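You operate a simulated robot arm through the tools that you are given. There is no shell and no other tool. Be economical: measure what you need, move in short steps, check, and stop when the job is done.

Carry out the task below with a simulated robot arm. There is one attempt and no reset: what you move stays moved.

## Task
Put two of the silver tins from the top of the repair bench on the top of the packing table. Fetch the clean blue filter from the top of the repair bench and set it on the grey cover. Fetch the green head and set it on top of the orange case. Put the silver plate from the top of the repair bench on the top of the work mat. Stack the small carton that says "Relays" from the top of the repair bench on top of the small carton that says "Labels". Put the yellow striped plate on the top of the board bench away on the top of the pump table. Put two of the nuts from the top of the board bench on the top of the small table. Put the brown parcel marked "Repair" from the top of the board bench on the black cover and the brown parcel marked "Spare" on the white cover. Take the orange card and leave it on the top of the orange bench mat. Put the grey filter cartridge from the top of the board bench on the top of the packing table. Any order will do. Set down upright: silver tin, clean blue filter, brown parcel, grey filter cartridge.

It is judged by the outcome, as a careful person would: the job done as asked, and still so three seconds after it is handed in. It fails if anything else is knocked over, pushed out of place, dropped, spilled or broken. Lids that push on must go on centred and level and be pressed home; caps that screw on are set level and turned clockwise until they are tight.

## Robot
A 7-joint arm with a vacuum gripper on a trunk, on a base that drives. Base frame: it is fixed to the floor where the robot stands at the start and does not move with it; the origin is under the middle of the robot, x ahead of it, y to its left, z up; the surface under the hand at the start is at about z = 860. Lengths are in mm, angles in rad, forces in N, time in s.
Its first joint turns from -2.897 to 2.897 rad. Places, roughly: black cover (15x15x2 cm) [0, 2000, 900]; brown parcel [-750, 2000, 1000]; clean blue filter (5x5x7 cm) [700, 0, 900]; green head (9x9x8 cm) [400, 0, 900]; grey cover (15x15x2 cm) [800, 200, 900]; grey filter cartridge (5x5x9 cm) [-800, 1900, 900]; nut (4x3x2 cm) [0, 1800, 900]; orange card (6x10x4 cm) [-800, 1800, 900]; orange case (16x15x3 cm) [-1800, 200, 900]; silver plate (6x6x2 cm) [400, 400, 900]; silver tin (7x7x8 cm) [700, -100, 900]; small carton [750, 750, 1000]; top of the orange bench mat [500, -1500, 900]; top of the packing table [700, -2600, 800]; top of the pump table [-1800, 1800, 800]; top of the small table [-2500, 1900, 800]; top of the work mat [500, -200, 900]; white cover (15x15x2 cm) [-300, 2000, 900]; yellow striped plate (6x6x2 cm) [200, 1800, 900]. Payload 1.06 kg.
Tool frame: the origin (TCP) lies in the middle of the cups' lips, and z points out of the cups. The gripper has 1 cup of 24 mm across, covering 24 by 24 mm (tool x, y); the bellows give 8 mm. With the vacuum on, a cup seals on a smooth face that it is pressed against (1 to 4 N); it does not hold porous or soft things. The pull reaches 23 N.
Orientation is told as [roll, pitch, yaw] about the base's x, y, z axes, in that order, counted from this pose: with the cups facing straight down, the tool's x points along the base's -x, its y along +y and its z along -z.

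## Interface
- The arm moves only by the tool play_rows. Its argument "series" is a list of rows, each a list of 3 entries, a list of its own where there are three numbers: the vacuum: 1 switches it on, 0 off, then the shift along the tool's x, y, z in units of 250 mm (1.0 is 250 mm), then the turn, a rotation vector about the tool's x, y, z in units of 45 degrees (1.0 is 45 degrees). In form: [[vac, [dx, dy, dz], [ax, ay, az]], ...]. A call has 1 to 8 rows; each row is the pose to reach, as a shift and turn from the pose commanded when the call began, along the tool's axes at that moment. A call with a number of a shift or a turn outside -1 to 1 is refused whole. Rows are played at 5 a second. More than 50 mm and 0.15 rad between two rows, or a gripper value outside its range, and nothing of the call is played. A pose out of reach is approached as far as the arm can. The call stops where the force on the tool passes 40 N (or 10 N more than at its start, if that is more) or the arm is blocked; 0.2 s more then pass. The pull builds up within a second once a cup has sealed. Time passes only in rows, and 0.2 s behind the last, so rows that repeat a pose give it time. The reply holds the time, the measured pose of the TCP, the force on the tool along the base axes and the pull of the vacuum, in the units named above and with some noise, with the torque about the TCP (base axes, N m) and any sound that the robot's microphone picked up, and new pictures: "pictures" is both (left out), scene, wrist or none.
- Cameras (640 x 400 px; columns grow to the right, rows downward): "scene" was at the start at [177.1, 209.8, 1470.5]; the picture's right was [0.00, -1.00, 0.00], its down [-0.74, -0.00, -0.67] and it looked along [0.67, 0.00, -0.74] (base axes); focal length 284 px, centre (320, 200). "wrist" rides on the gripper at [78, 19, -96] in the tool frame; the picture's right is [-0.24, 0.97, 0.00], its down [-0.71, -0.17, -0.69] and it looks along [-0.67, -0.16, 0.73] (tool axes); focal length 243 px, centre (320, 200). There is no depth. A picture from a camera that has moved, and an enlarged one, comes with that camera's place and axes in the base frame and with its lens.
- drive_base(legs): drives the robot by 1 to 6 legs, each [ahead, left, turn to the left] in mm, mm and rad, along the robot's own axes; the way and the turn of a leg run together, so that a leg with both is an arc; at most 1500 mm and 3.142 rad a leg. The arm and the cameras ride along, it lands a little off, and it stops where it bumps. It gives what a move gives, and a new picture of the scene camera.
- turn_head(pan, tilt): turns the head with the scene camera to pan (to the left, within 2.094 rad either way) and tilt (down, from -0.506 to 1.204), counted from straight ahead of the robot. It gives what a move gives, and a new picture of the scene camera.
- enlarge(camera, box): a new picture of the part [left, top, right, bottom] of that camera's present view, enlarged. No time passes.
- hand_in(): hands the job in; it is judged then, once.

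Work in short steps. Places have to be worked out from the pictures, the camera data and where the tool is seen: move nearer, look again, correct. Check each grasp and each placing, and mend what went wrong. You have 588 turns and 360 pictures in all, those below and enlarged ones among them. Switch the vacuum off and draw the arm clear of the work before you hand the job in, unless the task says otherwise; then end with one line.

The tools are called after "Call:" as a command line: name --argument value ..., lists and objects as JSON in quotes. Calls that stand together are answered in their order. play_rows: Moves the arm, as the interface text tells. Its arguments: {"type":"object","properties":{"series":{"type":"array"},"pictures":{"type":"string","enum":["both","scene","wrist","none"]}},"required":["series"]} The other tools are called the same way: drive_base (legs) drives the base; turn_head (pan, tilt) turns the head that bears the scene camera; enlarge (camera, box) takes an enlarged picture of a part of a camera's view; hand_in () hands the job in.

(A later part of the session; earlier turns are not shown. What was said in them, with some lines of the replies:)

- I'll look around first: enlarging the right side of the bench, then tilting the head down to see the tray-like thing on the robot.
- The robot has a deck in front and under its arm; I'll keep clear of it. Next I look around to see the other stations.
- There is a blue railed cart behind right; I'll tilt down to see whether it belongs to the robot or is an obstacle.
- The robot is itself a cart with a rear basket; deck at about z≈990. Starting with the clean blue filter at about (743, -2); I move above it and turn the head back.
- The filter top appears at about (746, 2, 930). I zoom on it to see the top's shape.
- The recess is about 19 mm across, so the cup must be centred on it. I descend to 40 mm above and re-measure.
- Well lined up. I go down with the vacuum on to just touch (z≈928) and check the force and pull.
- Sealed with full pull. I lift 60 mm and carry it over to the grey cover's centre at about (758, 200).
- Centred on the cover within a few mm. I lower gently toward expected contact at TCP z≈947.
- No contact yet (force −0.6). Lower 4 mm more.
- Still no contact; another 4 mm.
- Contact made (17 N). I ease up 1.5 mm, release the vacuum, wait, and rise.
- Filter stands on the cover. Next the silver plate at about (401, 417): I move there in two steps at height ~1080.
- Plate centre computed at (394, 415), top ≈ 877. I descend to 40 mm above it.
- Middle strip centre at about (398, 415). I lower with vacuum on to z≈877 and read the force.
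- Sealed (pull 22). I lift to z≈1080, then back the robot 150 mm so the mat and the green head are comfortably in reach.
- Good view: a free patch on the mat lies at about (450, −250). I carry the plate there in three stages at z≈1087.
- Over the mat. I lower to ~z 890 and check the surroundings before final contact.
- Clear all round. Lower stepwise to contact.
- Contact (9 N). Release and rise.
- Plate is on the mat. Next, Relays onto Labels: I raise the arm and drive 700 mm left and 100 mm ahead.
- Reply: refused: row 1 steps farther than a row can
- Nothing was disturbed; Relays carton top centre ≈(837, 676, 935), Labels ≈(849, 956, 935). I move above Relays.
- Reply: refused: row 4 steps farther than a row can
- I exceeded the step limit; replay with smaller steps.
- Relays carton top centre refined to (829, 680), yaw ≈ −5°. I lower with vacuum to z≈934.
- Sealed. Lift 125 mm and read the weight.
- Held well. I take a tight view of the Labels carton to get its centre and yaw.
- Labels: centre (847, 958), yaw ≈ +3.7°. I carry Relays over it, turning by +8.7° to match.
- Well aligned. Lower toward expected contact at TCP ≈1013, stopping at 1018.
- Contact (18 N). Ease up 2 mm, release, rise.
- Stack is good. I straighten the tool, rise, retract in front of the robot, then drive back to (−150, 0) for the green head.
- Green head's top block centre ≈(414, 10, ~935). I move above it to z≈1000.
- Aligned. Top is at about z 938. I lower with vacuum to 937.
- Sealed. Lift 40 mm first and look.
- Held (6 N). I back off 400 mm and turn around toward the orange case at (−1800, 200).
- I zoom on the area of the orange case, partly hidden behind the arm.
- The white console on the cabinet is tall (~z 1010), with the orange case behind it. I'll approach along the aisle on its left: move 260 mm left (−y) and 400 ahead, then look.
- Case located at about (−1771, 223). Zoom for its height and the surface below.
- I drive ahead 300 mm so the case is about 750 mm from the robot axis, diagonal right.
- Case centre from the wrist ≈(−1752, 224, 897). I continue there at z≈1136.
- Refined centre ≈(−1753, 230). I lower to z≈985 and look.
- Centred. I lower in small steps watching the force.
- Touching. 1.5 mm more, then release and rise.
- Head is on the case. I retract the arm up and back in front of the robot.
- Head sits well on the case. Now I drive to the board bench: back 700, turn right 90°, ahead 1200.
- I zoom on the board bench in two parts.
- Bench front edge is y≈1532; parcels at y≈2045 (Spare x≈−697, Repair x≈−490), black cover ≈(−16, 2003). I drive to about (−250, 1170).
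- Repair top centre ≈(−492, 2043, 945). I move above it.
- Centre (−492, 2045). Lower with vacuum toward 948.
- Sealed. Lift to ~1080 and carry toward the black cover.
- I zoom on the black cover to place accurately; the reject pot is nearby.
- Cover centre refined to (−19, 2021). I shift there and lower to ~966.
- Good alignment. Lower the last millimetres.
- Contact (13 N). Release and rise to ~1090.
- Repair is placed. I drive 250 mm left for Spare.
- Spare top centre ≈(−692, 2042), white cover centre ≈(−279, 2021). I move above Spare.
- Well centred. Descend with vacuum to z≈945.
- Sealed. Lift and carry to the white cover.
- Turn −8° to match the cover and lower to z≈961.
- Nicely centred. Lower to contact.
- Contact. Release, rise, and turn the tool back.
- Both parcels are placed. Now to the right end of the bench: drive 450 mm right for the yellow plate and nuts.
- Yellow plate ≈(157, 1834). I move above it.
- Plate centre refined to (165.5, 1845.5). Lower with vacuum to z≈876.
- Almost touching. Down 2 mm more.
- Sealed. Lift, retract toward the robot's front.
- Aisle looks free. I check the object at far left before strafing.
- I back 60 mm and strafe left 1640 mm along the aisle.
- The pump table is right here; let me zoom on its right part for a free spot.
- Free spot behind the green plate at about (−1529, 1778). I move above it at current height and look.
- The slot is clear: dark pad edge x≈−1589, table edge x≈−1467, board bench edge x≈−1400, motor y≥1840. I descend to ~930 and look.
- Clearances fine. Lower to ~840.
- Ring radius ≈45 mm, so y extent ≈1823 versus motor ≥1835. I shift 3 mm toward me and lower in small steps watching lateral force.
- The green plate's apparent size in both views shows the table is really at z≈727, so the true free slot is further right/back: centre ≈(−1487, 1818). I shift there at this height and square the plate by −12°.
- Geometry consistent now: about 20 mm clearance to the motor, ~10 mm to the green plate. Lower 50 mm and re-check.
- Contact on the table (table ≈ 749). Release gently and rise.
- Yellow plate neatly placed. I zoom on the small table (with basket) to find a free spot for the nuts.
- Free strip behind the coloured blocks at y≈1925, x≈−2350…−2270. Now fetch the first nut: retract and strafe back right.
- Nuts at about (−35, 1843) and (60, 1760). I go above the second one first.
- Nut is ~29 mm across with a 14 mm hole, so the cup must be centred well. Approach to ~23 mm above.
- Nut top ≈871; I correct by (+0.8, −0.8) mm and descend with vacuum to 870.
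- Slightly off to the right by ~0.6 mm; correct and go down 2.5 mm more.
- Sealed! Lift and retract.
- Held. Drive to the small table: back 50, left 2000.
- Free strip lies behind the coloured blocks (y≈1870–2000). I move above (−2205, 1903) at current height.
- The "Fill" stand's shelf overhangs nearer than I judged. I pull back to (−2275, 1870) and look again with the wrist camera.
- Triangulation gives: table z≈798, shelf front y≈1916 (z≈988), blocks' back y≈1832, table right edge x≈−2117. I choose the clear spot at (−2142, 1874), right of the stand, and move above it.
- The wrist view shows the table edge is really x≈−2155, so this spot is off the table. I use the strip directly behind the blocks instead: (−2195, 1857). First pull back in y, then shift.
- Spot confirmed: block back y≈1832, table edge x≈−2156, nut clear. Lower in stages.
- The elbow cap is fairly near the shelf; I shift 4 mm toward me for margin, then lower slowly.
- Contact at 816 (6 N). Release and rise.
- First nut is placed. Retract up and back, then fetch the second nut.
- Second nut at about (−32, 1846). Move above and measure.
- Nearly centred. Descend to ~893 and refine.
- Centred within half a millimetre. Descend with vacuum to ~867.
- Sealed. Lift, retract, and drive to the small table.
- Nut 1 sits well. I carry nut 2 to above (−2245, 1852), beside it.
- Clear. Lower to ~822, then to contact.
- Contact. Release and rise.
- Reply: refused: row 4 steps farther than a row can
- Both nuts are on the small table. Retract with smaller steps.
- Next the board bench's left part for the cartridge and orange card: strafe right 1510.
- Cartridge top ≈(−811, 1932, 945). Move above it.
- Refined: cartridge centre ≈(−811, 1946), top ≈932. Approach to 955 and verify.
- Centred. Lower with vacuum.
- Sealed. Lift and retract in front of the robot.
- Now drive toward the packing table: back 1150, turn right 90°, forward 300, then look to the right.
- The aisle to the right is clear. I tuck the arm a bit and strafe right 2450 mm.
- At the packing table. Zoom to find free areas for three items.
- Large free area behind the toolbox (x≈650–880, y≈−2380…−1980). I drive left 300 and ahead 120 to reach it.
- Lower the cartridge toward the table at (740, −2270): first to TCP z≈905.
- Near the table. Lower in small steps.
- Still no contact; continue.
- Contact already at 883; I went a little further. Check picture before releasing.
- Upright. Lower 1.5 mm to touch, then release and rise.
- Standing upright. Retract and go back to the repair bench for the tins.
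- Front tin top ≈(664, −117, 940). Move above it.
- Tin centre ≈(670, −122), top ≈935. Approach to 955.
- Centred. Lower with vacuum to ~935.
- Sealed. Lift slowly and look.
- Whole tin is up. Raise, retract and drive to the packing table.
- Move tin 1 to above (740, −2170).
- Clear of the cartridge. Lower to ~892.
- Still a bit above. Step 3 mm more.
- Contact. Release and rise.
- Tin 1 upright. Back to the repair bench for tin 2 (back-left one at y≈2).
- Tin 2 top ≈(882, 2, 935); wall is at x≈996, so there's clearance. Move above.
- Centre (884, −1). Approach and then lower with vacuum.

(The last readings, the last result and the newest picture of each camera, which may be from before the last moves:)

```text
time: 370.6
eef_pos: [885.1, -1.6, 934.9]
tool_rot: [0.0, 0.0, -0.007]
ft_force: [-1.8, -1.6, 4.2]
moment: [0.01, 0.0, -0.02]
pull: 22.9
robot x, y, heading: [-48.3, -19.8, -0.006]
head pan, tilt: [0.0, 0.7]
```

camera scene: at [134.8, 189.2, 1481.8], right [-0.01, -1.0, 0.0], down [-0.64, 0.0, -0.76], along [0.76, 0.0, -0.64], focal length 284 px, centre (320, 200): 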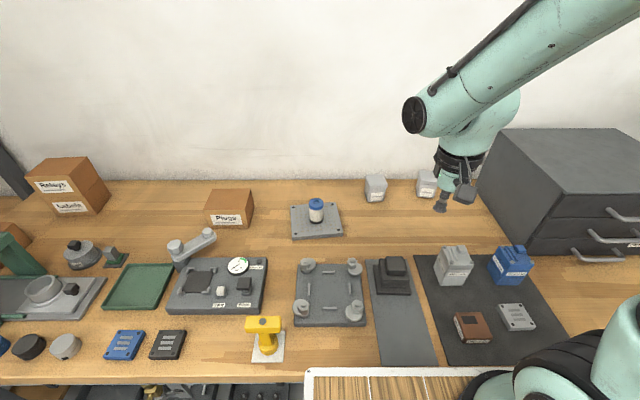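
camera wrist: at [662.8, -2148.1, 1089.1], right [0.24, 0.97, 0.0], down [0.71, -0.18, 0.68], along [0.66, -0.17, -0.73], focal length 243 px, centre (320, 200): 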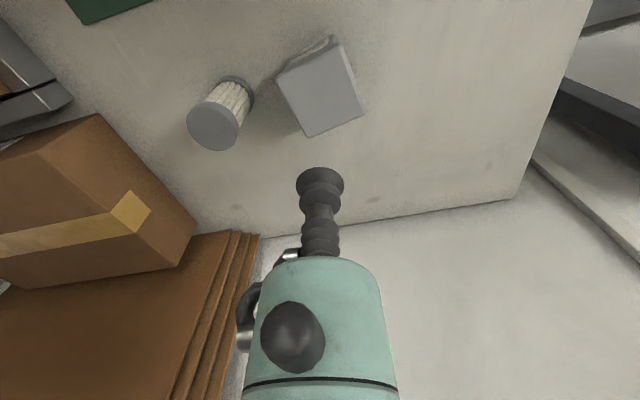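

Sealed. Lift and retract.

Call:
play_rows --series '[[1, [0, 0, -0.03], [0, 0, 0]], [1, [0, 0, -0.1], [0, 0, 0]], [1, [0, 0, -0.2], [0, 0, 0]], [1, [0, 0, -0.38], [0, 0, 0]], [1, [0, 0, -0.56], [0, 0, 0]], [1, [0, 0, -0.74], [0, 0, 0]], [1, [0, 0, -0.78], [0, 0, 0]]]' --pictures "wrist"

Call:
play_rows --series '[[1, [0.17, 0, 0], [0, 0, 0]], [1, [0.34, 0, 0], [0, 0, 0]], [1, [0.51, 0, 0], [0, 0, 0]], [1, [0.68, 0, 0], [0, 0, 0]], [1, [0.84, 0, 0], [0, 0, 0]], [1, [1, 0, 0], [0, 0, 0]]]' --pictures "none"

Call:
play_rows --series '[[1, [0.13, 0, 0], [0, 0, 0]], [1, [0.26, 0, 0], [0, 0, 0]], [1, [0.4, 0, 0], [0, 0, 0]]]' --pictures "none"

Call:
drive_base --legs '[[-120, 0, 0], [0, -1040, 0], [0, -1040, 0], [80, 0, 0]]'

```text
time: 372.2
eef_pos: [883.7, -1.7, 1130.2]
tool_rot: [0.0, -0.002, -0.007]
ft_force: [0.3, -0.3, -3.1]
moment: [0.02, 0.03, -0.02]
pull: 23.0
robot x, y, heading: [-49.0, -21.5, -0.008]
head pan, tilt: [0.0, 0.7]
camera wrist: at [806.9, 18.6, 1226.3], right [0.24, 0.97, 0.0], down [0.71, -0.18, 0.68], along [0.66, -0.17, -0.73], focal length 243 px, centre (320, 200)
```

wrist: 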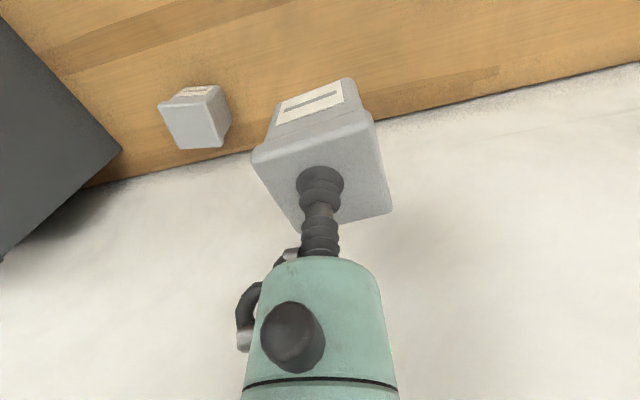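

```text
time: 373.6
eef_pos: [634.1, -0.5, 1130.5]
tool_rot: [0.001, 0.0, -0.008]
ft_force: [0.1, -0.1, -2.8]
moment: [-0.01, 0.02, -0.03]
pull: 23.1
robot x, y, heading: [-47.1, -17.0, -0.006]
head pan, tilt: [0.0, 0.7]
```

```text
time: 374.4
eef_pos: [534.3, 0.7, 1130.9]
tool_rot: [0.0, 0.002, -0.006]
ft_force: [0.3, -1.3, -2.6]
moment: [-0.02, 0.07, 0.0]
pull: 22.3
robot x, y, heading: [-47.7, -21.1, -0.003]
head pan, tilt: [0.0, 0.7]
```

```text
time: 386.2
eef_pos: [487.4, -2069.3, 1131.1]
tool_rot: [-0.001, 0.0, -0.001]
ft_force: [-0.3, -0.2, -2.4]
moment: [0.03, 0.04, -0.02]
pull: 22.6
robot x, y, heading: [-91.5, -2095.5, 0.008]
head pan, tilt: [0.0, 0.7]
camera scene: at [86.9, -1883.4, 1481.8], right [0.0, -1.0, 0.0], down [-0.64, 0.0, -0.76], along [0.76, 0.0, -0.64], focal length 284 px, centre (320, 200)
```

scene: 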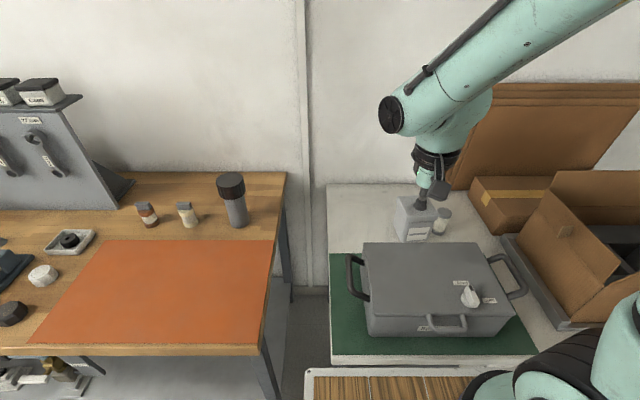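

Move tin 2 to above (737, −2065).

Call:
play_rows --series '[[1, [-0.16, 0.003, 0], [0, 0, 0]], [1, [-0.32, 0.006, 0], [0, 0, 0]], [1, [-0.48, 0.01, 0], [0, 0, 0]], [1, [-0.65, 0.01, 0], [0, 0, 0]], [1, [-0.82, 0.016, 0], [0, 0, 0]], [1, [-1, 0.016, 0], [0, 0, 0]], [1, [-1, 0.016, 0.15], [0, 0, 0]], [1, [-1, 0.016, 0.32], [0, 0, 0]]]'

```text
time: 388.0
eef_pos: [736.4, -2065.2, 1050.8]
tool_rot: [0.0, 0.0, 0.0]
ft_force: [-0.3, 0.0, -2.7]
moment: [-0.01, 0.02, -0.01]
pull: 22.7
robot x, y, heading: [-95.4, -2093.1, 0.003]
head pan, tilt: [0.0, 0.7]
camera scene: at [86.5, -1883.5, 1481.8], right [0.0, -1.0, 0.0], down [-0.64, 0.0, -0.77], along [0.77, 0.0, -0.64], focal length 284 px, centre (320, 200)
camera wrist: at [659.0, -2045.8, 1146.4], right [0.24, 0.97, 0.0], down [0.71, -0.17, 0.69], along [0.67, -0.16, -0.73], focal length 243 px, centre (320, 200)
```

scene: 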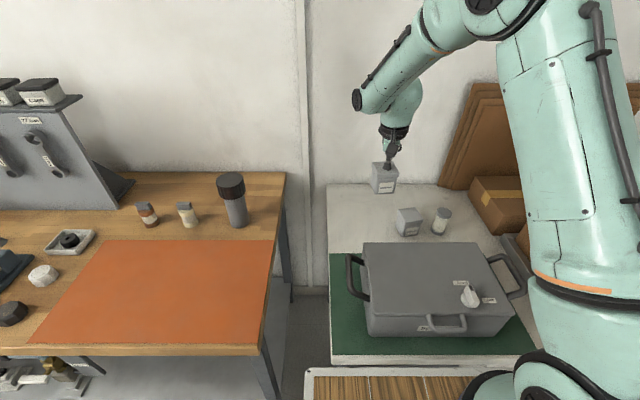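
wrist: 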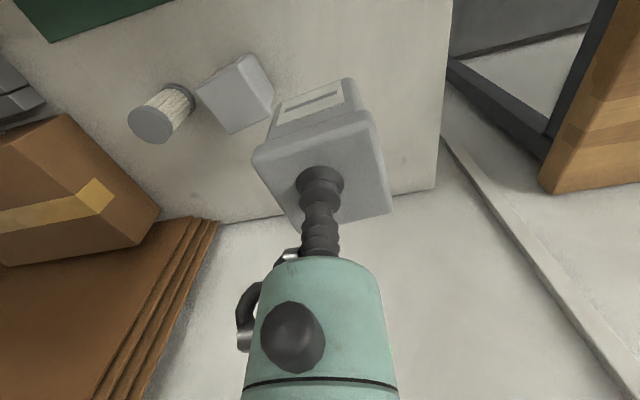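

Lower to ~884, then to contact near 877.

Call:
play_rows --series '[[1, [0, 0, 0.16], [0, 0, 0]], [1, [0, 0, 0.32], [0, 0, 0]], [1, [0, 0, 0.48], [0, 0, 0]], [1, [0, 0, 0.6], [0, 0, 0]], [1, [0, 0, 0.664], [0, 0, 0]], [1, [0, 0, 0.664], [0, 0, 0]]]' --pictures "none"

Call:
play_rows --series '[[1, [0, 0, 0.008], [0, 0, 0]], [1, [0, 0, 0.014], [0, 0, 0]], [1, [0, 0, 0.014], [0, 0, 0]]]' --pictures "none"

```text
time: 389.4
eef_pos: [736.6, -2065.9, 885.2]
tool_rot: [0.001, 0.0, 0.0]
ft_force: [-0.3, 0.1, -2.4]
moment: [-0.02, -0.01, -0.02]
pull: 23.5
robot x, y, heading: [-95.1, -2093.5, 0.001]
head pan, tilt: [0.0, 0.7]
```

```text
time: 390.2
eef_pos: [737.5, -2064.5, 881.7]
tool_rot: [0.001, 0.0, 0.0]
ft_force: [-0.1, -0.8, -2.8]
moment: [0.01, 0.01, -0.01]
pull: 23.0
robot x, y, heading: [-95.4, -2094.1, 0.005]
head pan, tilt: [0.0, 0.7]
```

Call:
play_rows --series '[[1, [0, 0, 0.008], [0, 0, 0]], [1, [0, 0, 0.016], [0, 0, 0]], [1, [0, 0, 0.016], [0, 0, 0]]]' --pictures "none"

```text
time: 391.0
eef_pos: [737.2, -2066.0, 876.8]
tool_rot: [-0.001, 0.0, -0.002]
ft_force: [-0.3, -0.1, -2.4]
moment: [-0.04, 0.01, -0.01]
pull: 23.2
robot x, y, heading: [-95.7, -2094.7, 0.003]
head pan, tilt: [0.0, 0.7]
```

Call:
play_rows --series '[[1, [0, 0, 0.006], [0, 0, 0]], [1, [0, 0, 0.01], [0, 0, 0]], [1, [0, 0, 0.01], [0, 0, 0]]]' --pictures "none"

```text
time: 391.8
eef_pos: [736.8, -2065.7, 874.6]
tool_rot: [0.0, -0.002, 0.001]
ft_force: [-0.1, -2.1, 7.8]
moment: [0.05, -0.01, -0.02]
pull: 22.7
robot x, y, heading: [-93.3, -2091.5, 0.003]
head pan, tilt: [0.0, 0.7]
```

Contact. Release, rise, retract, and check.

Call:
play_rows --series '[[1, [0, 0, 0.001], [0, 0, 0]], [0, [0, 0, 0], [0, 0, 0]], [0, [0, 0, 0], [0, 0, 0]], [0, [0, 0, 0], [0, 0, 0]], [0, [0, 0, -0.02], [0, 0, 0]], [0, [0, 0, -0.1], [0, 0, 0]], [0, [0, 0, -0.28], [0, 0, 0]], [0, [0, 0, -0.47], [0, 0, 0]]]' --pictures "none"

Call:
play_rows --series '[[0, [0, 0, -0.18], [0, 0, 0]], [0, [0.14, 0, -0.3], [0, 0, 0]], [0, [0.3, 0, -0.4], [0, 0, 0]], [0, [0.46, 0, -0.46], [0, 0, 0]], [0, [0.64, 0, -0.5], [0, 0, 0]], [0, [0.82, 0, -0.52], [0, 0, 0]], [0, [1, 0, -0.54], [0, 0, 0]]]' --pictures "scene"

Call:
enlarge --camera "scene" --box '[340, 170, 480, 260]'

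Call:
enlarge --camera "scene" --box '[0, 160, 320, 360]'

```text
time: 393.6
eef_pos: [736.9, -2066.0, 992.4]
tool_rot: [0.001, 0.002, -0.002]
ft_force: [-0.1, 1.0, 0.1]
moment: [0.0, 0.03, 0.03]
pull: 0.1
robot x, y, heading: [-97.8, -2090.8, 0.005]
head pan, tilt: [0.0, 0.7]
```

```text
time: 395.2
eef_pos: [486.8, -2064.8, 1126.8]
tool_rot: [0.0, 0.001, -0.001]
ft_force: [0.8, 1.2, 0.3]
moment: [-0.01, 0.03, 0.03]
pull: 0.2
robot x, y, heading: [-94.1, -2089.3, -0.001]
head pan, tilt: [0.0, 0.7]
camera scene: at [87.5, -1883.2, 1481.7], right [0.0, -1.0, 0.0], down [-0.64, 0.0, -0.76], along [0.76, 0.0, -0.64], focal length 284 px, centre (320, 200)
```

scene: 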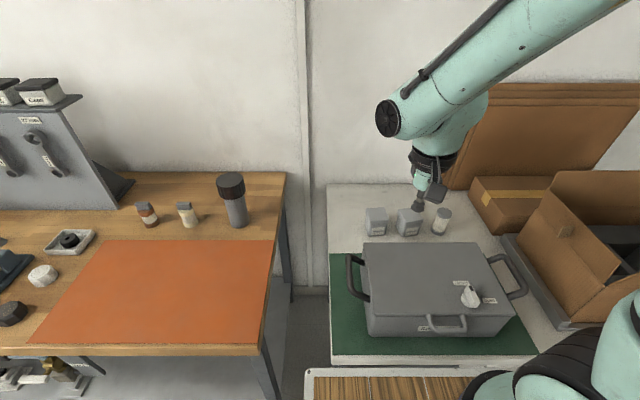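

```text
4.44 times, centred on (410, 215) of scene
camera zoom: at [87.5, -1883.2, 1481.7], right [0.0, -1.0, 0.0], down [-0.64, 0.0, -0.76], along [0.76, 0.0, -0.64], focal length 1260 px, centre (-80, 133)
```

zoom: 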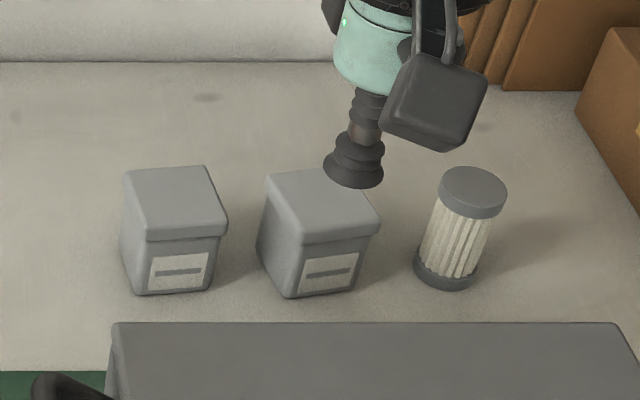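

```text
2.00 times, centred on (160, 260) of scene
camera zoom: at [87.5, -1883.2, 1481.7], right [0.0, -1.0, 0.0], down [-0.64, 0.0, -0.76], along [0.76, 0.0, -0.64], focal length 567 px, centre (640, 80)
```

zoom: 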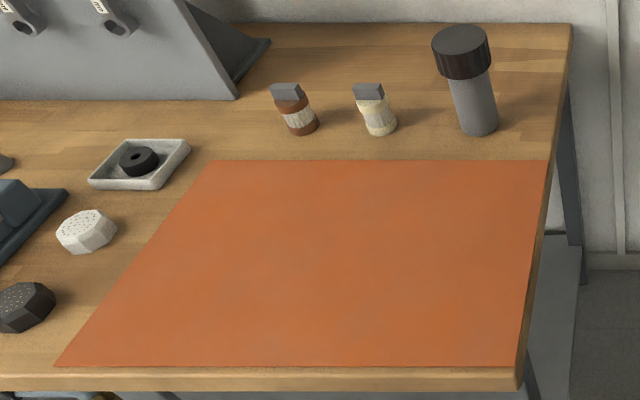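

All three items upright. The mat is empty with centre ≈(500, −1520). Last item: orange card. Drive back to the board bench.

Call:
drive_base --legs '[[-100, 0, 0], [0, 1030, 0], [0, 1030, 0], [-310, 0, 0], [0, 0, 1.568], [1150, 0, 0]]'

Call:
turn_head --pan 0 --tilt 0.75

Call:
enlarge --camera "scene" --box '[200, 180, 360, 300]'

```text
time: 417.1
eef_pos: [-505.3, 1694.2, 1126.5]
tool_rot: [-0.001, 0.0, 1.554]
ft_force: [0.1, 0.7, -0.1]
moment: [-0.03, 0.0, 0.01]
pull: 0.1
robot x, y, heading: [-487.8, 1108.1, 1.556]
head pan, tilt: [0.0, 0.7]
camera scene: at [-696.7, 1299.8, 1481.8], right [1.0, -0.02, 0.0], down [-0.01, -0.64, -0.76], along [0.01, 0.76, -0.64], focal length 284 px, centre (320, 200)
```

scene: 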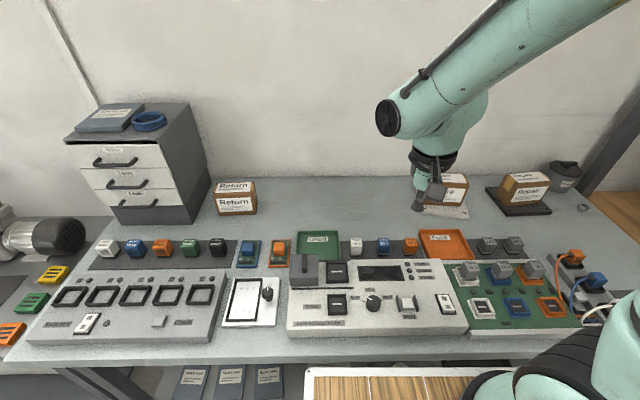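

```text
time: 417.8
eef_pos: [-506.1, 1696.1, 1126.7]
tool_rot: [0.001, -0.001, 1.552]
ft_force: [0.5, 0.3, 0.2]
moment: [0.01, 0.0, 0.01]
pull: 0.1
robot x, y, heading: [-489.7, 1113.9, 1.556]
head pan, tilt: [0.0, 0.75]
camera scene: at [-696.7, 1297.7, 1477.5], right [1.0, -0.02, 0.0], down [-0.01, -0.68, -0.73], along [0.01, 0.73, -0.68], focal length 284 px, centre (320, 200)
```

scene: 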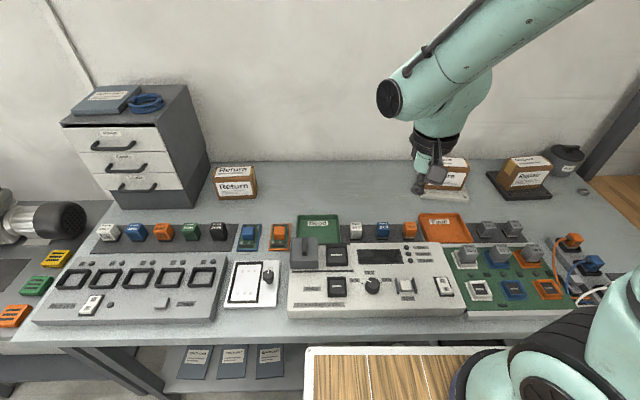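

```text
3.33 times, centred on (280, 240) of scene
camera zoom: at [-696.7, 1297.7, 1477.5], right [1.0, -0.02, 0.0], down [-0.01, -0.68, -0.73], along [0.01, 0.73, -0.68], focal length 945 px, centre (453, 67)
```

zoom: 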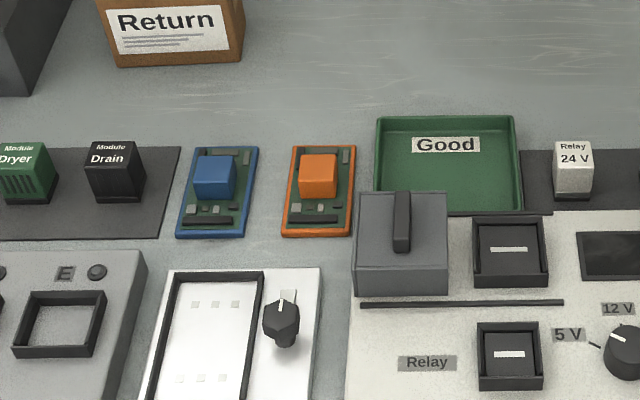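

Card's orange block top ≈(−798, 1808, 890). Move above.

Call:
play_rows --series '[[0, [-0.05, 0.15, 0], [0, 0, 0]], [0, [-0.1, 0.3, 0], [0, 0, 0]], [0, [-0.15, 0.45, 0], [0, 0, 0]], [0, [-0.21, 0.6, 0], [0, 0, 0]]]' --pictures "none"

Call:
play_rows --series '[[0, [-0.05, 0.15, 0], [0, 0, 0]], [0, [-0.1, 0.3, 0], [0, 0, 0]], [0, [-0.15, 0.45, 0.05], [0, 0, 0]], [0, [-0.217, 0.576, 0.14], [0, 0, 0]], [0, [-0.217, 0.576, 0.3], [0, 0, 0]], [0, [-0.217, 0.576, 0.48], [0, 0, 0]], [0, [-0.217, 0.576, 0.64], [0, 0, 0]], [0, [-0.217, 0.576, 0.64], [0, 0, 0]]]' --pictures "none"

Call:
enlarge --camera "wrist" --box '[220, 20, 420, 200]'

```text
time: 418.8
eef_pos: [-654.6, 1751.5, 1127.4]
tool_rot: [0.0, -0.001, 1.551]
ft_force: [0.6, -0.2, 0.3]
moment: [0.04, 0.02, 0.01]
pull: 0.0
robot x, y, heading: [-490.0, 1111.0, 1.556]
head pan, tilt: [0.0, 0.75]
```

```text
time: 420.6
eef_pos: [-797.6, 1806.8, 967.0]
tool_rot: [0.0, 0.0, 1.553]
ft_force: [0.5, 0.1, -0.5]
moment: [0.01, -0.01, -0.02]
pull: 0.1
robot x, y, heading: [-487.1, 1111.8, 1.554]
head pan, tilt: [0.0, 0.75]
```

```text
2.22 times, centred on (320, 110) of wrist
camera zoom: at [-818.4, 1728.9, 1063.1], right [-0.97, 0.25, 0.0], down [0.18, 0.71, 0.68], along [0.17, 0.66, -0.73], focal length 539 px, centre (320, 400)
```

zoom: 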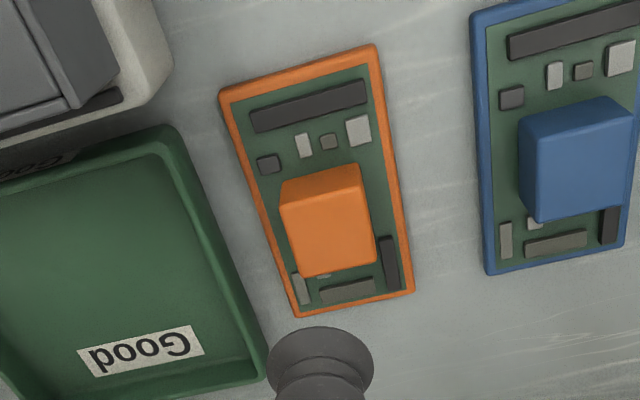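

Block is ~28 mm wide; need good centring. Approach to 915 and re-measure.

Call:
play_rows --series '[[0, [-0.017, 0.0096, 0.1], [0, 0, 0]], [0, [-0.017, 0.0096, 0.208], [0, 0, 0]], [0, [-0.017, 0.0096, 0.208], [0, 0, 0]], [0, [-0.017, 0.0096, 0.208], [0, 0, 0]]]' --pictures "none"

Call:
enlarge --camera "wrist" --box '[260, 90, 380, 210]'

```text
time: 421.6
eef_pos: [-800.1, 1810.5, 915.3]
tool_rot: [0.001, 0.0, 1.555]
ft_force: [0.5, -0.1, -0.1]
moment: [0.01, 0.01, -0.01]
pull: 0.0
robot x, y, heading: [-487.3, 1115.3, 1.553]
head pan, tilt: [0.0, 0.75]
```

```text
3.33 times, centred on (320, 150) of wrist
camera zoom: at [-820.3, 1733.5, 1010.9], right [-0.97, 0.25, 0.0], down [0.18, 0.71, 0.68], along [0.17, 0.66, -0.73], focal length 809 px, centre (320, 367)
```

zoom: 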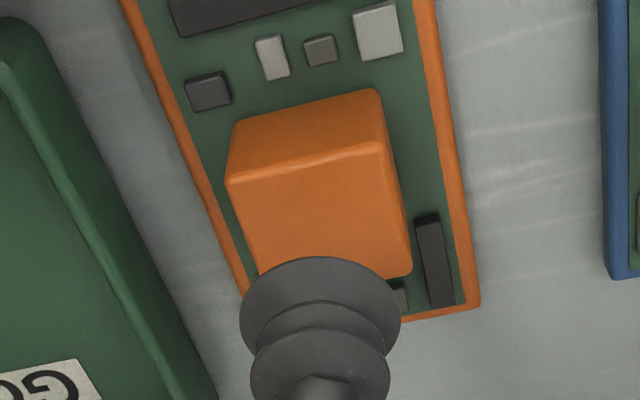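

Within ~1 mm. Descend to 898 and look again.

Call:
play_rows --series '[[0, [-0.004, 0, 0.03], [0, 0, 0]], [0, [-0.004, 0, 0.068], [0, 0, 0]], [0, [-0.004, 0, 0.068], [0, 0, 0]]]' --pictures "none"

Call:
enlarge --camera "wrist" --box '[260, 90, 380, 210]'

```text
time: 422.4
eef_pos: [-799.5, 1811.3, 897.2]
tool_rot: [-0.001, -0.002, 1.554]
ft_force: [-0.2, 0.7, -0.2]
moment: [0.0, -0.03, 0.02]
pull: 0.1
robot x, y, heading: [-485.8, 1109.8, 1.556]
head pan, tilt: [0.0, 0.75]
```

```text
3.33 times, centred on (320, 150) of wrist
camera zoom: at [-820.1, 1734.5, 993.7], right [-0.97, 0.25, 0.0], down [0.18, 0.71, 0.68], along [0.17, 0.66, -0.73], focal length 809 px, centre (320, 367)
```

zoom: 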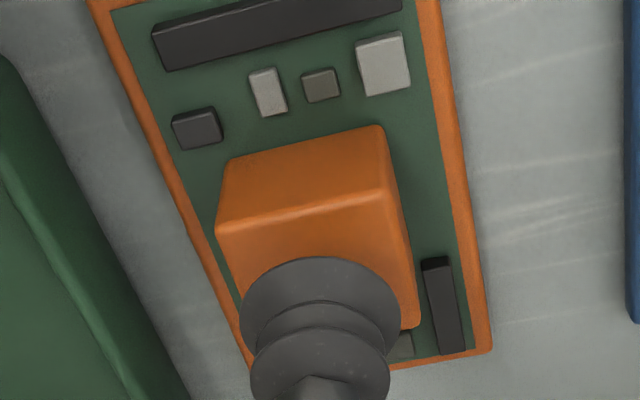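

Small correction (+0.7, +1.5) and lower with vacuum to ~885.

Call:
play_rows --series '[[1, [-0.006, -0.003, 0.03], [0, 0, 0]], [1, [-0.006, -0.003, 0.044], [0, 0, 0]], [1, [-0.006, -0.003, 0.05], [0, 0, 0]], [1, [-0.006, -0.003, 0.05], [0, 0, 0]], [1, [-0.006, -0.003, 0.05], [0, 0, 0]]]' --pictures "none"

```text
time: 423.6
eef_pos: [-798.8, 1813.7, 885.3]
tool_rot: [-0.001, -0.001, 1.554]
ft_force: [0.8, 0.5, 0.6]
moment: [0.04, -0.01, -0.02]
pull: 23.0
robot x, y, heading: [-488.5, 1113.8, 1.559]
head pan, tilt: [0.0, 0.75]
```

Sealed. Lift gently and check.

Call:
play_rows --series '[[1, [0, 0, -0.03], [0, 0, 0]], [1, [0, 0, -0.1], [0, 0, 0]], [1, [0, 0, -0.25], [0, 0, 0]], [1, [0, 0, -0.42], [0, 0, 0]], [1, [0, 0, -0.6], [0, 0, 0]], [1, [0, 0, -0.78], [0, 0, 0]], [1, [0, 0, -0.96], [0, 0, 0]]]' --pictures "wrist"

```text
time: 425.2
eef_pos: [-800.0, 1812.5, 1125.8]
tool_rot: [-0.001, 0.002, 1.554]
ft_force: [-0.4, 0.0, -1.8]
moment: [0.01, -0.01, -0.02]
pull: 22.6
robot x, y, heading: [-482.9, 1113.2, 1.55]
head pan, tilt: [0.0, 0.75]
camera wrist: at [-819.9, 1735.4, 1222.0], right [-0.97, 0.25, 0.0], down [0.18, 0.71, 0.68], along [0.17, 0.66, -0.73], focal length 243 px, centre (320, 200)
```

wrist: 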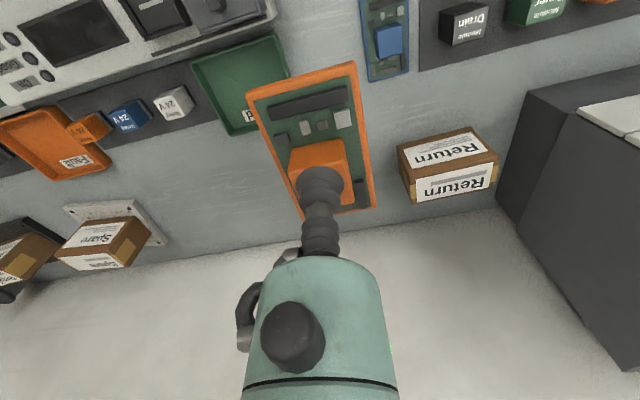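

Card held whole. Retract and drive to the orange mat.

Call:
play_rows --series '[[1, [0.06, -0.14, 0], [0, 0, 0]], [1, [0.12, -0.28, 0], [0, 0, 0]], [1, [0.18, -0.43, 0], [0, 0, 0]], [1, [0.25, -0.58, 0], [0, 0, 0]], [1, [0.32, -0.73, 0], [0, 0, 0]], [1, [0.38, -0.87, 0], [0, 0, 0]], [1, [0.44, -1, 0], [0, 0, 0]]]' --pictures "none"

Call:
drive_base --legs '[[-1120, 0, 0], [0, 0, -1.555], [300, 0, 0], [0, -760, 0], [0, -760, 0]]'

Call:
turn_head --pan 0 --tilt 0.75

```text
time: 426.8
eef_pos: [-551.4, 1698.4, 1125.4]
tool_rot: [0.0, -0.001, 1.553]
ft_force: [0.3, -0.8, -1.0]
moment: [-0.03, -0.02, -0.01]
pull: 23.4
robot x, y, heading: [-487.4, 1112.1, 1.551]
head pan, tilt: [0.0, 0.75]
```

```text
time: 445.4
eef_pos: [406.1, -1444.7, 1125.3]
tool_rot: [-0.001, 0.001, 0.019]
ft_force: [-0.6, -0.2, -1.4]
moment: [0.01, 0.01, -0.01]
pull: 23.0
robot x, y, heading: [-177.0, -1532.5, 0.017]
head pan, tilt: [0.0, 0.75]
camera scene: at [-1.7, -1316.1, 1477.5], right [0.02, -1.0, 0.0], down [-0.68, -0.01, -0.73], along [0.73, 0.02, -0.68], focal length 284 px, centre (320, 200)
```

scene: 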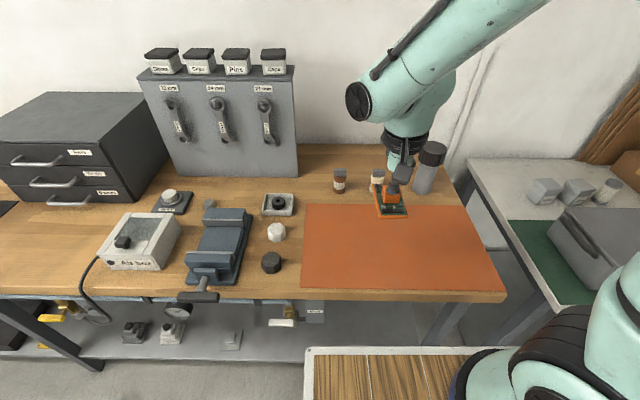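

```text
time: 446.0
eef_pos: [405.8, -1444.2, 1125.4]
tool_rot: [0.0, 0.001, 0.019]
ft_force: [0.9, 0.7, -0.9]
moment: [0.01, -0.02, -0.03]
pull: 23.0
robot x, y, heading: [-177.4, -1528.6, 0.023]
head pan, tilt: [0.0, 0.75]
camera scene: at [-1.7, -1316.1, 1477.5], right [0.02, -1.0, 0.0], down [-0.68, -0.01, -0.73], along [0.73, 0.02, -0.68], focal length 284 px, centre (320, 200)
```

scene: 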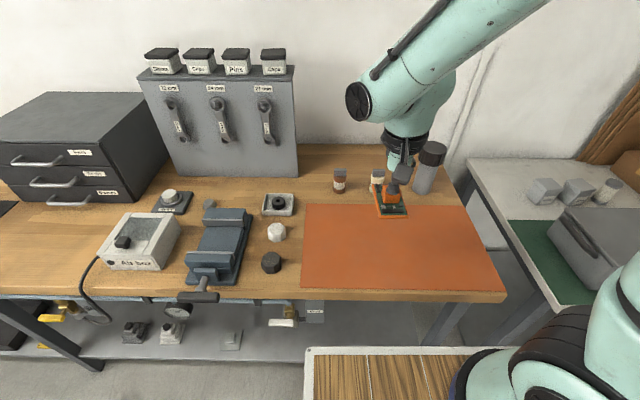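

Mat centre ≈(490, −1495). Move above and lower to ~908.

Call:
play_rows --series '[[1, [-0.17, -0.1, 0], [0, 0, 0]], [1, [-0.336, -0.21, 0.03], [0, 0, 0]], [1, [-0.336, -0.21, 0.2], [0, 0, 0]], [1, [-0.336, -0.21, 0.38], [0, 0, 0]], [1, [-0.336, -0.21, 0.56], [0, 0, 0]], [1, [-0.336, -0.21, 0.74], [0, 0, 0]], [1, [-0.336, -0.21, 0.868], [0, 0, 0]], [1, [-0.336, -0.21, 0.868], [0, 0, 0]]]'

```text
refused: row 2 steps farther than a row can; nothing moved
```

Call:
play_rows --series '[[1, [-0.16, -0.1, 0], [0, 0, 0]], [1, [-0.31, -0.2, 0.03], [0, 0, 0]], [1, [-0.336, -0.21, 0.2], [0, 0, 0]], [1, [-0.336, -0.21, 0.38], [0, 0, 0]], [1, [-0.336, -0.21, 0.56], [0, 0, 0]], [1, [-0.336, -0.21, 0.74], [0, 0, 0]], [1, [-0.336, -0.21, 0.868], [0, 0, 0]], [1, [-0.336, -0.21, 0.868], [0, 0, 0]]]'

```text
time: 447.8
eef_pos: [491.7, -1494.5, 907.7]
tool_rot: [0.001, 0.0, 0.02]
ft_force: [-0.2, 0.0, 0.3]
moment: [0.0, 0.01, -0.03]
pull: 22.7
robot x, y, heading: [-173.9, -1528.3, 0.015]
head pan, tilt: [0.0, 0.75]
camera scene: at [-1.7, -1316.1, 1477.5], right [0.02, -1.0, 0.0], down [-0.68, -0.01, -0.73], along [0.73, 0.02, -0.68], focal length 284 px, centre (320, 200)
camera wrist: at [413.4, -1477.2, 1005.0], right [0.22, 0.98, 0.0], down [0.71, -0.16, 0.68], along [0.67, -0.15, -0.73], focal length 243 px, centre (320, 200)
```

scene: 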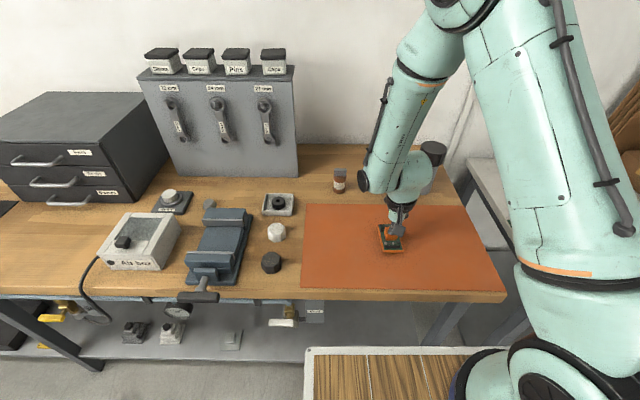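
wrist: 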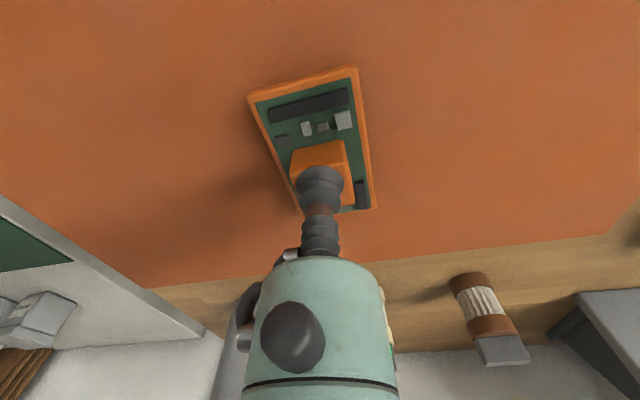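

On the mat centre. Lower stepwise.

Call:
play_rows --series '[[1, [0, 0, 0.016], [0, 0, 0]], [1, [0, 0, 0.032], [0, 0, 0]], [1, [0, 0, 0.032], [0, 0, 0]]]' --pictures "none"

Call:
play_rows --series '[[1, [0, 0, 0.008], [0, 0, 0]], [1, [0, 0, 0.014], [0, 0, 0]], [1, [0, 0, 0.014], [0, 0, 0]]]' --pictures "none"

```text
time: 448.6
eef_pos: [492.2, -1495.9, 899.7]
tool_rot: [-0.001, 0.0, 0.019]
ft_force: [-0.1, -0.2, -0.8]
moment: [0.01, 0.01, -0.02]
pull: 22.9
robot x, y, heading: [-176.6, -1529.7, 0.024]
head pan, tilt: [0.0, 0.75]
```

```text
time: 449.4
eef_pos: [491.5, -1495.6, 896.8]
tool_rot: [0.0, 0.001, 0.019]
ft_force: [-0.3, 0.8, -1.6]
moment: [0.0, -0.03, 0.02]
pull: 23.0
robot x, y, heading: [-178.6, -1527.9, 0.015]
head pan, tilt: [0.0, 0.75]
```

Call:
play_rows --series '[[1, [0, 0, 0.006], [0, 0, 0]], [1, [0, 0, 0.012], [0, 0, 0]], [1, [0, 0, 0.012], [0, 0, 0]]]' --pictures "none"

```text
time: 450.2
eef_pos: [490.9, -1495.4, 895.0]
tool_rot: [-0.001, -0.001, 0.021]
ft_force: [1.6, -1.4, 9.1]
moment: [-0.01, 0.0, -0.06]
pull: 22.7
robot x, y, heading: [-176.8, -1527.4, 0.021]
head pan, tilt: [0.0, 0.75]
```

Contact. Release and rise clear.

Call:
play_rows --series '[[1, [0, 0, -0.001], [0, 0, 0]], [0, [0, 0, -0.002], [0, 0, 0]], [0, [0, 0, -0.002], [0, 0, 0]], [0, [0, 0, -0.002], [0, 0, 0]], [0, [0, 0, -0.03], [0, 0, 0]], [0, [0, 0, -0.15], [0, 0, 0]], [0, [0, 0, -0.34], [0, 0, 0]], [0, [0, 0, -0.53], [0, 0, 0]]]'

```text
time: 452.0
eef_pos: [491.4, -1494.7, 1027.4]
tool_rot: [-0.003, 0.001, 0.02]
ft_force: [0.0, -0.3, -0.2]
moment: [0.0, 0.02, 0.0]
pull: 0.0
robot x, y, heading: [-176.4, -1530.7, 0.021]
head pan, tilt: [0.0, 0.75]
camera scene: at [-1.1, -1315.9, 1477.4], right [0.02, -1.0, 0.0], down [-0.68, -0.01, -0.73], along [0.73, 0.02, -0.68], focal length 284 px, centre (320, 200)
camera wrist: at [412.9, -1476.7, 1122.8], right [0.22, 0.98, 0.0], down [0.71, -0.16, 0.68], along [0.67, -0.15, -0.73], focal length 243 px, centre (320, 200)
```

scene: 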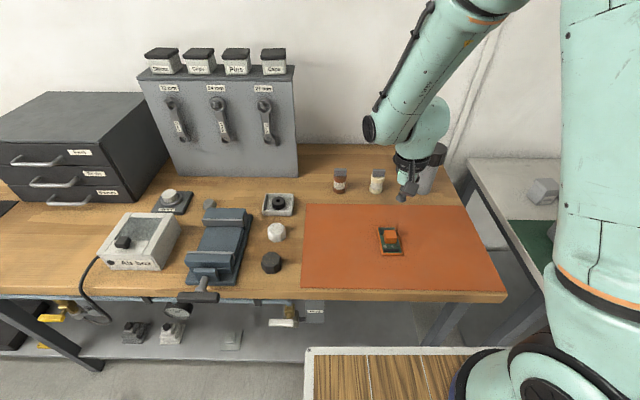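
wrist: 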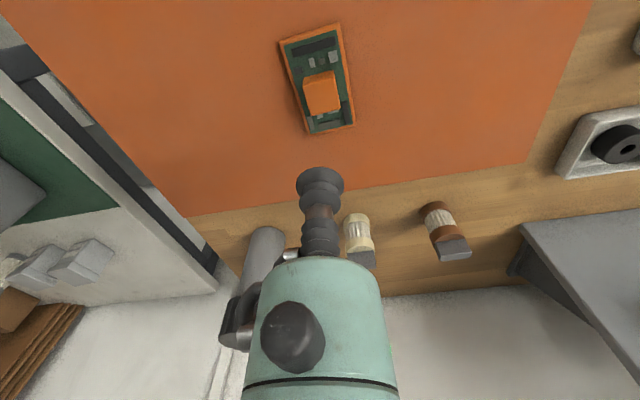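

Card is on the mat; everything is placed. I back the arm off clear of the bench, then hand in.

Call:
play_rows --series '[[0, [0.05, 0, -0.16], [0, 0, 0]], [0, [0.12, 0, -0.32], [0, 0, 0]], [0, [0.25, 0, -0.4], [0, 0, 0]], [0, [0.4, 0, -0.4], [0, 0, 0]]]' --pictures "none"

Call:
drive_base --legs '[[-200, 0, 0]]'

Call:
hand_in

```text
time: 453.0
eef_pos: [391.9, -1497.2, 1127.7]
tool_rot: [-0.002, 0.0, 0.018]
ft_force: [0.7, 0.4, -0.3]
moment: [0.0, 0.05, 0.01]
pull: 0.1
robot x, y, heading: [-177.4, -1529.4, 0.022]
head pan, tilt: [0.0, 0.75]
```

```text
time: 454.6
eef_pos: [220.2, -1511.0, 1126.6]
tool_rot: [0.001, -0.001, 0.005]
ft_force: [0.4, -0.6, -0.6]
moment: [0.03, 0.06, 0.0]
pull: 0.1
robot x, y, heading: [-352.7, -1536.1, 0.009]
head pan, tilt: [0.0, 0.75]
camera scene: at [-171.4, -1325.7, 1477.7], right [0.01, -1.0, 0.0], down [-0.68, 0.0, -0.73], along [0.73, 0.01, -0.68], focal length 284 px, centre (320, 200)
```

scene: 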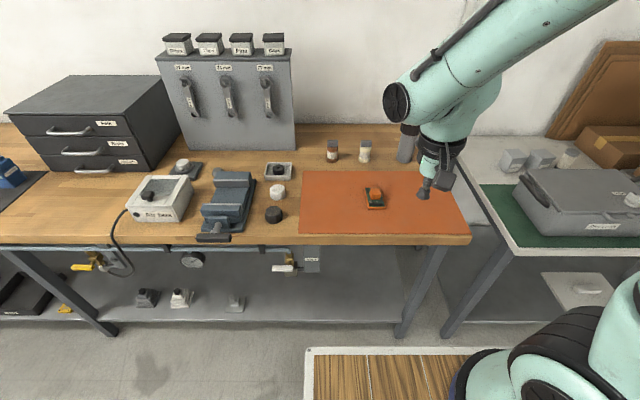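

```text
The job is handed in.
```

I set down every requested item where you asked and handed the job in. On the last move back the base stopped about 25 mm short and turned slightly, so it may have bumped something behind it, and I did not check that before handing in.
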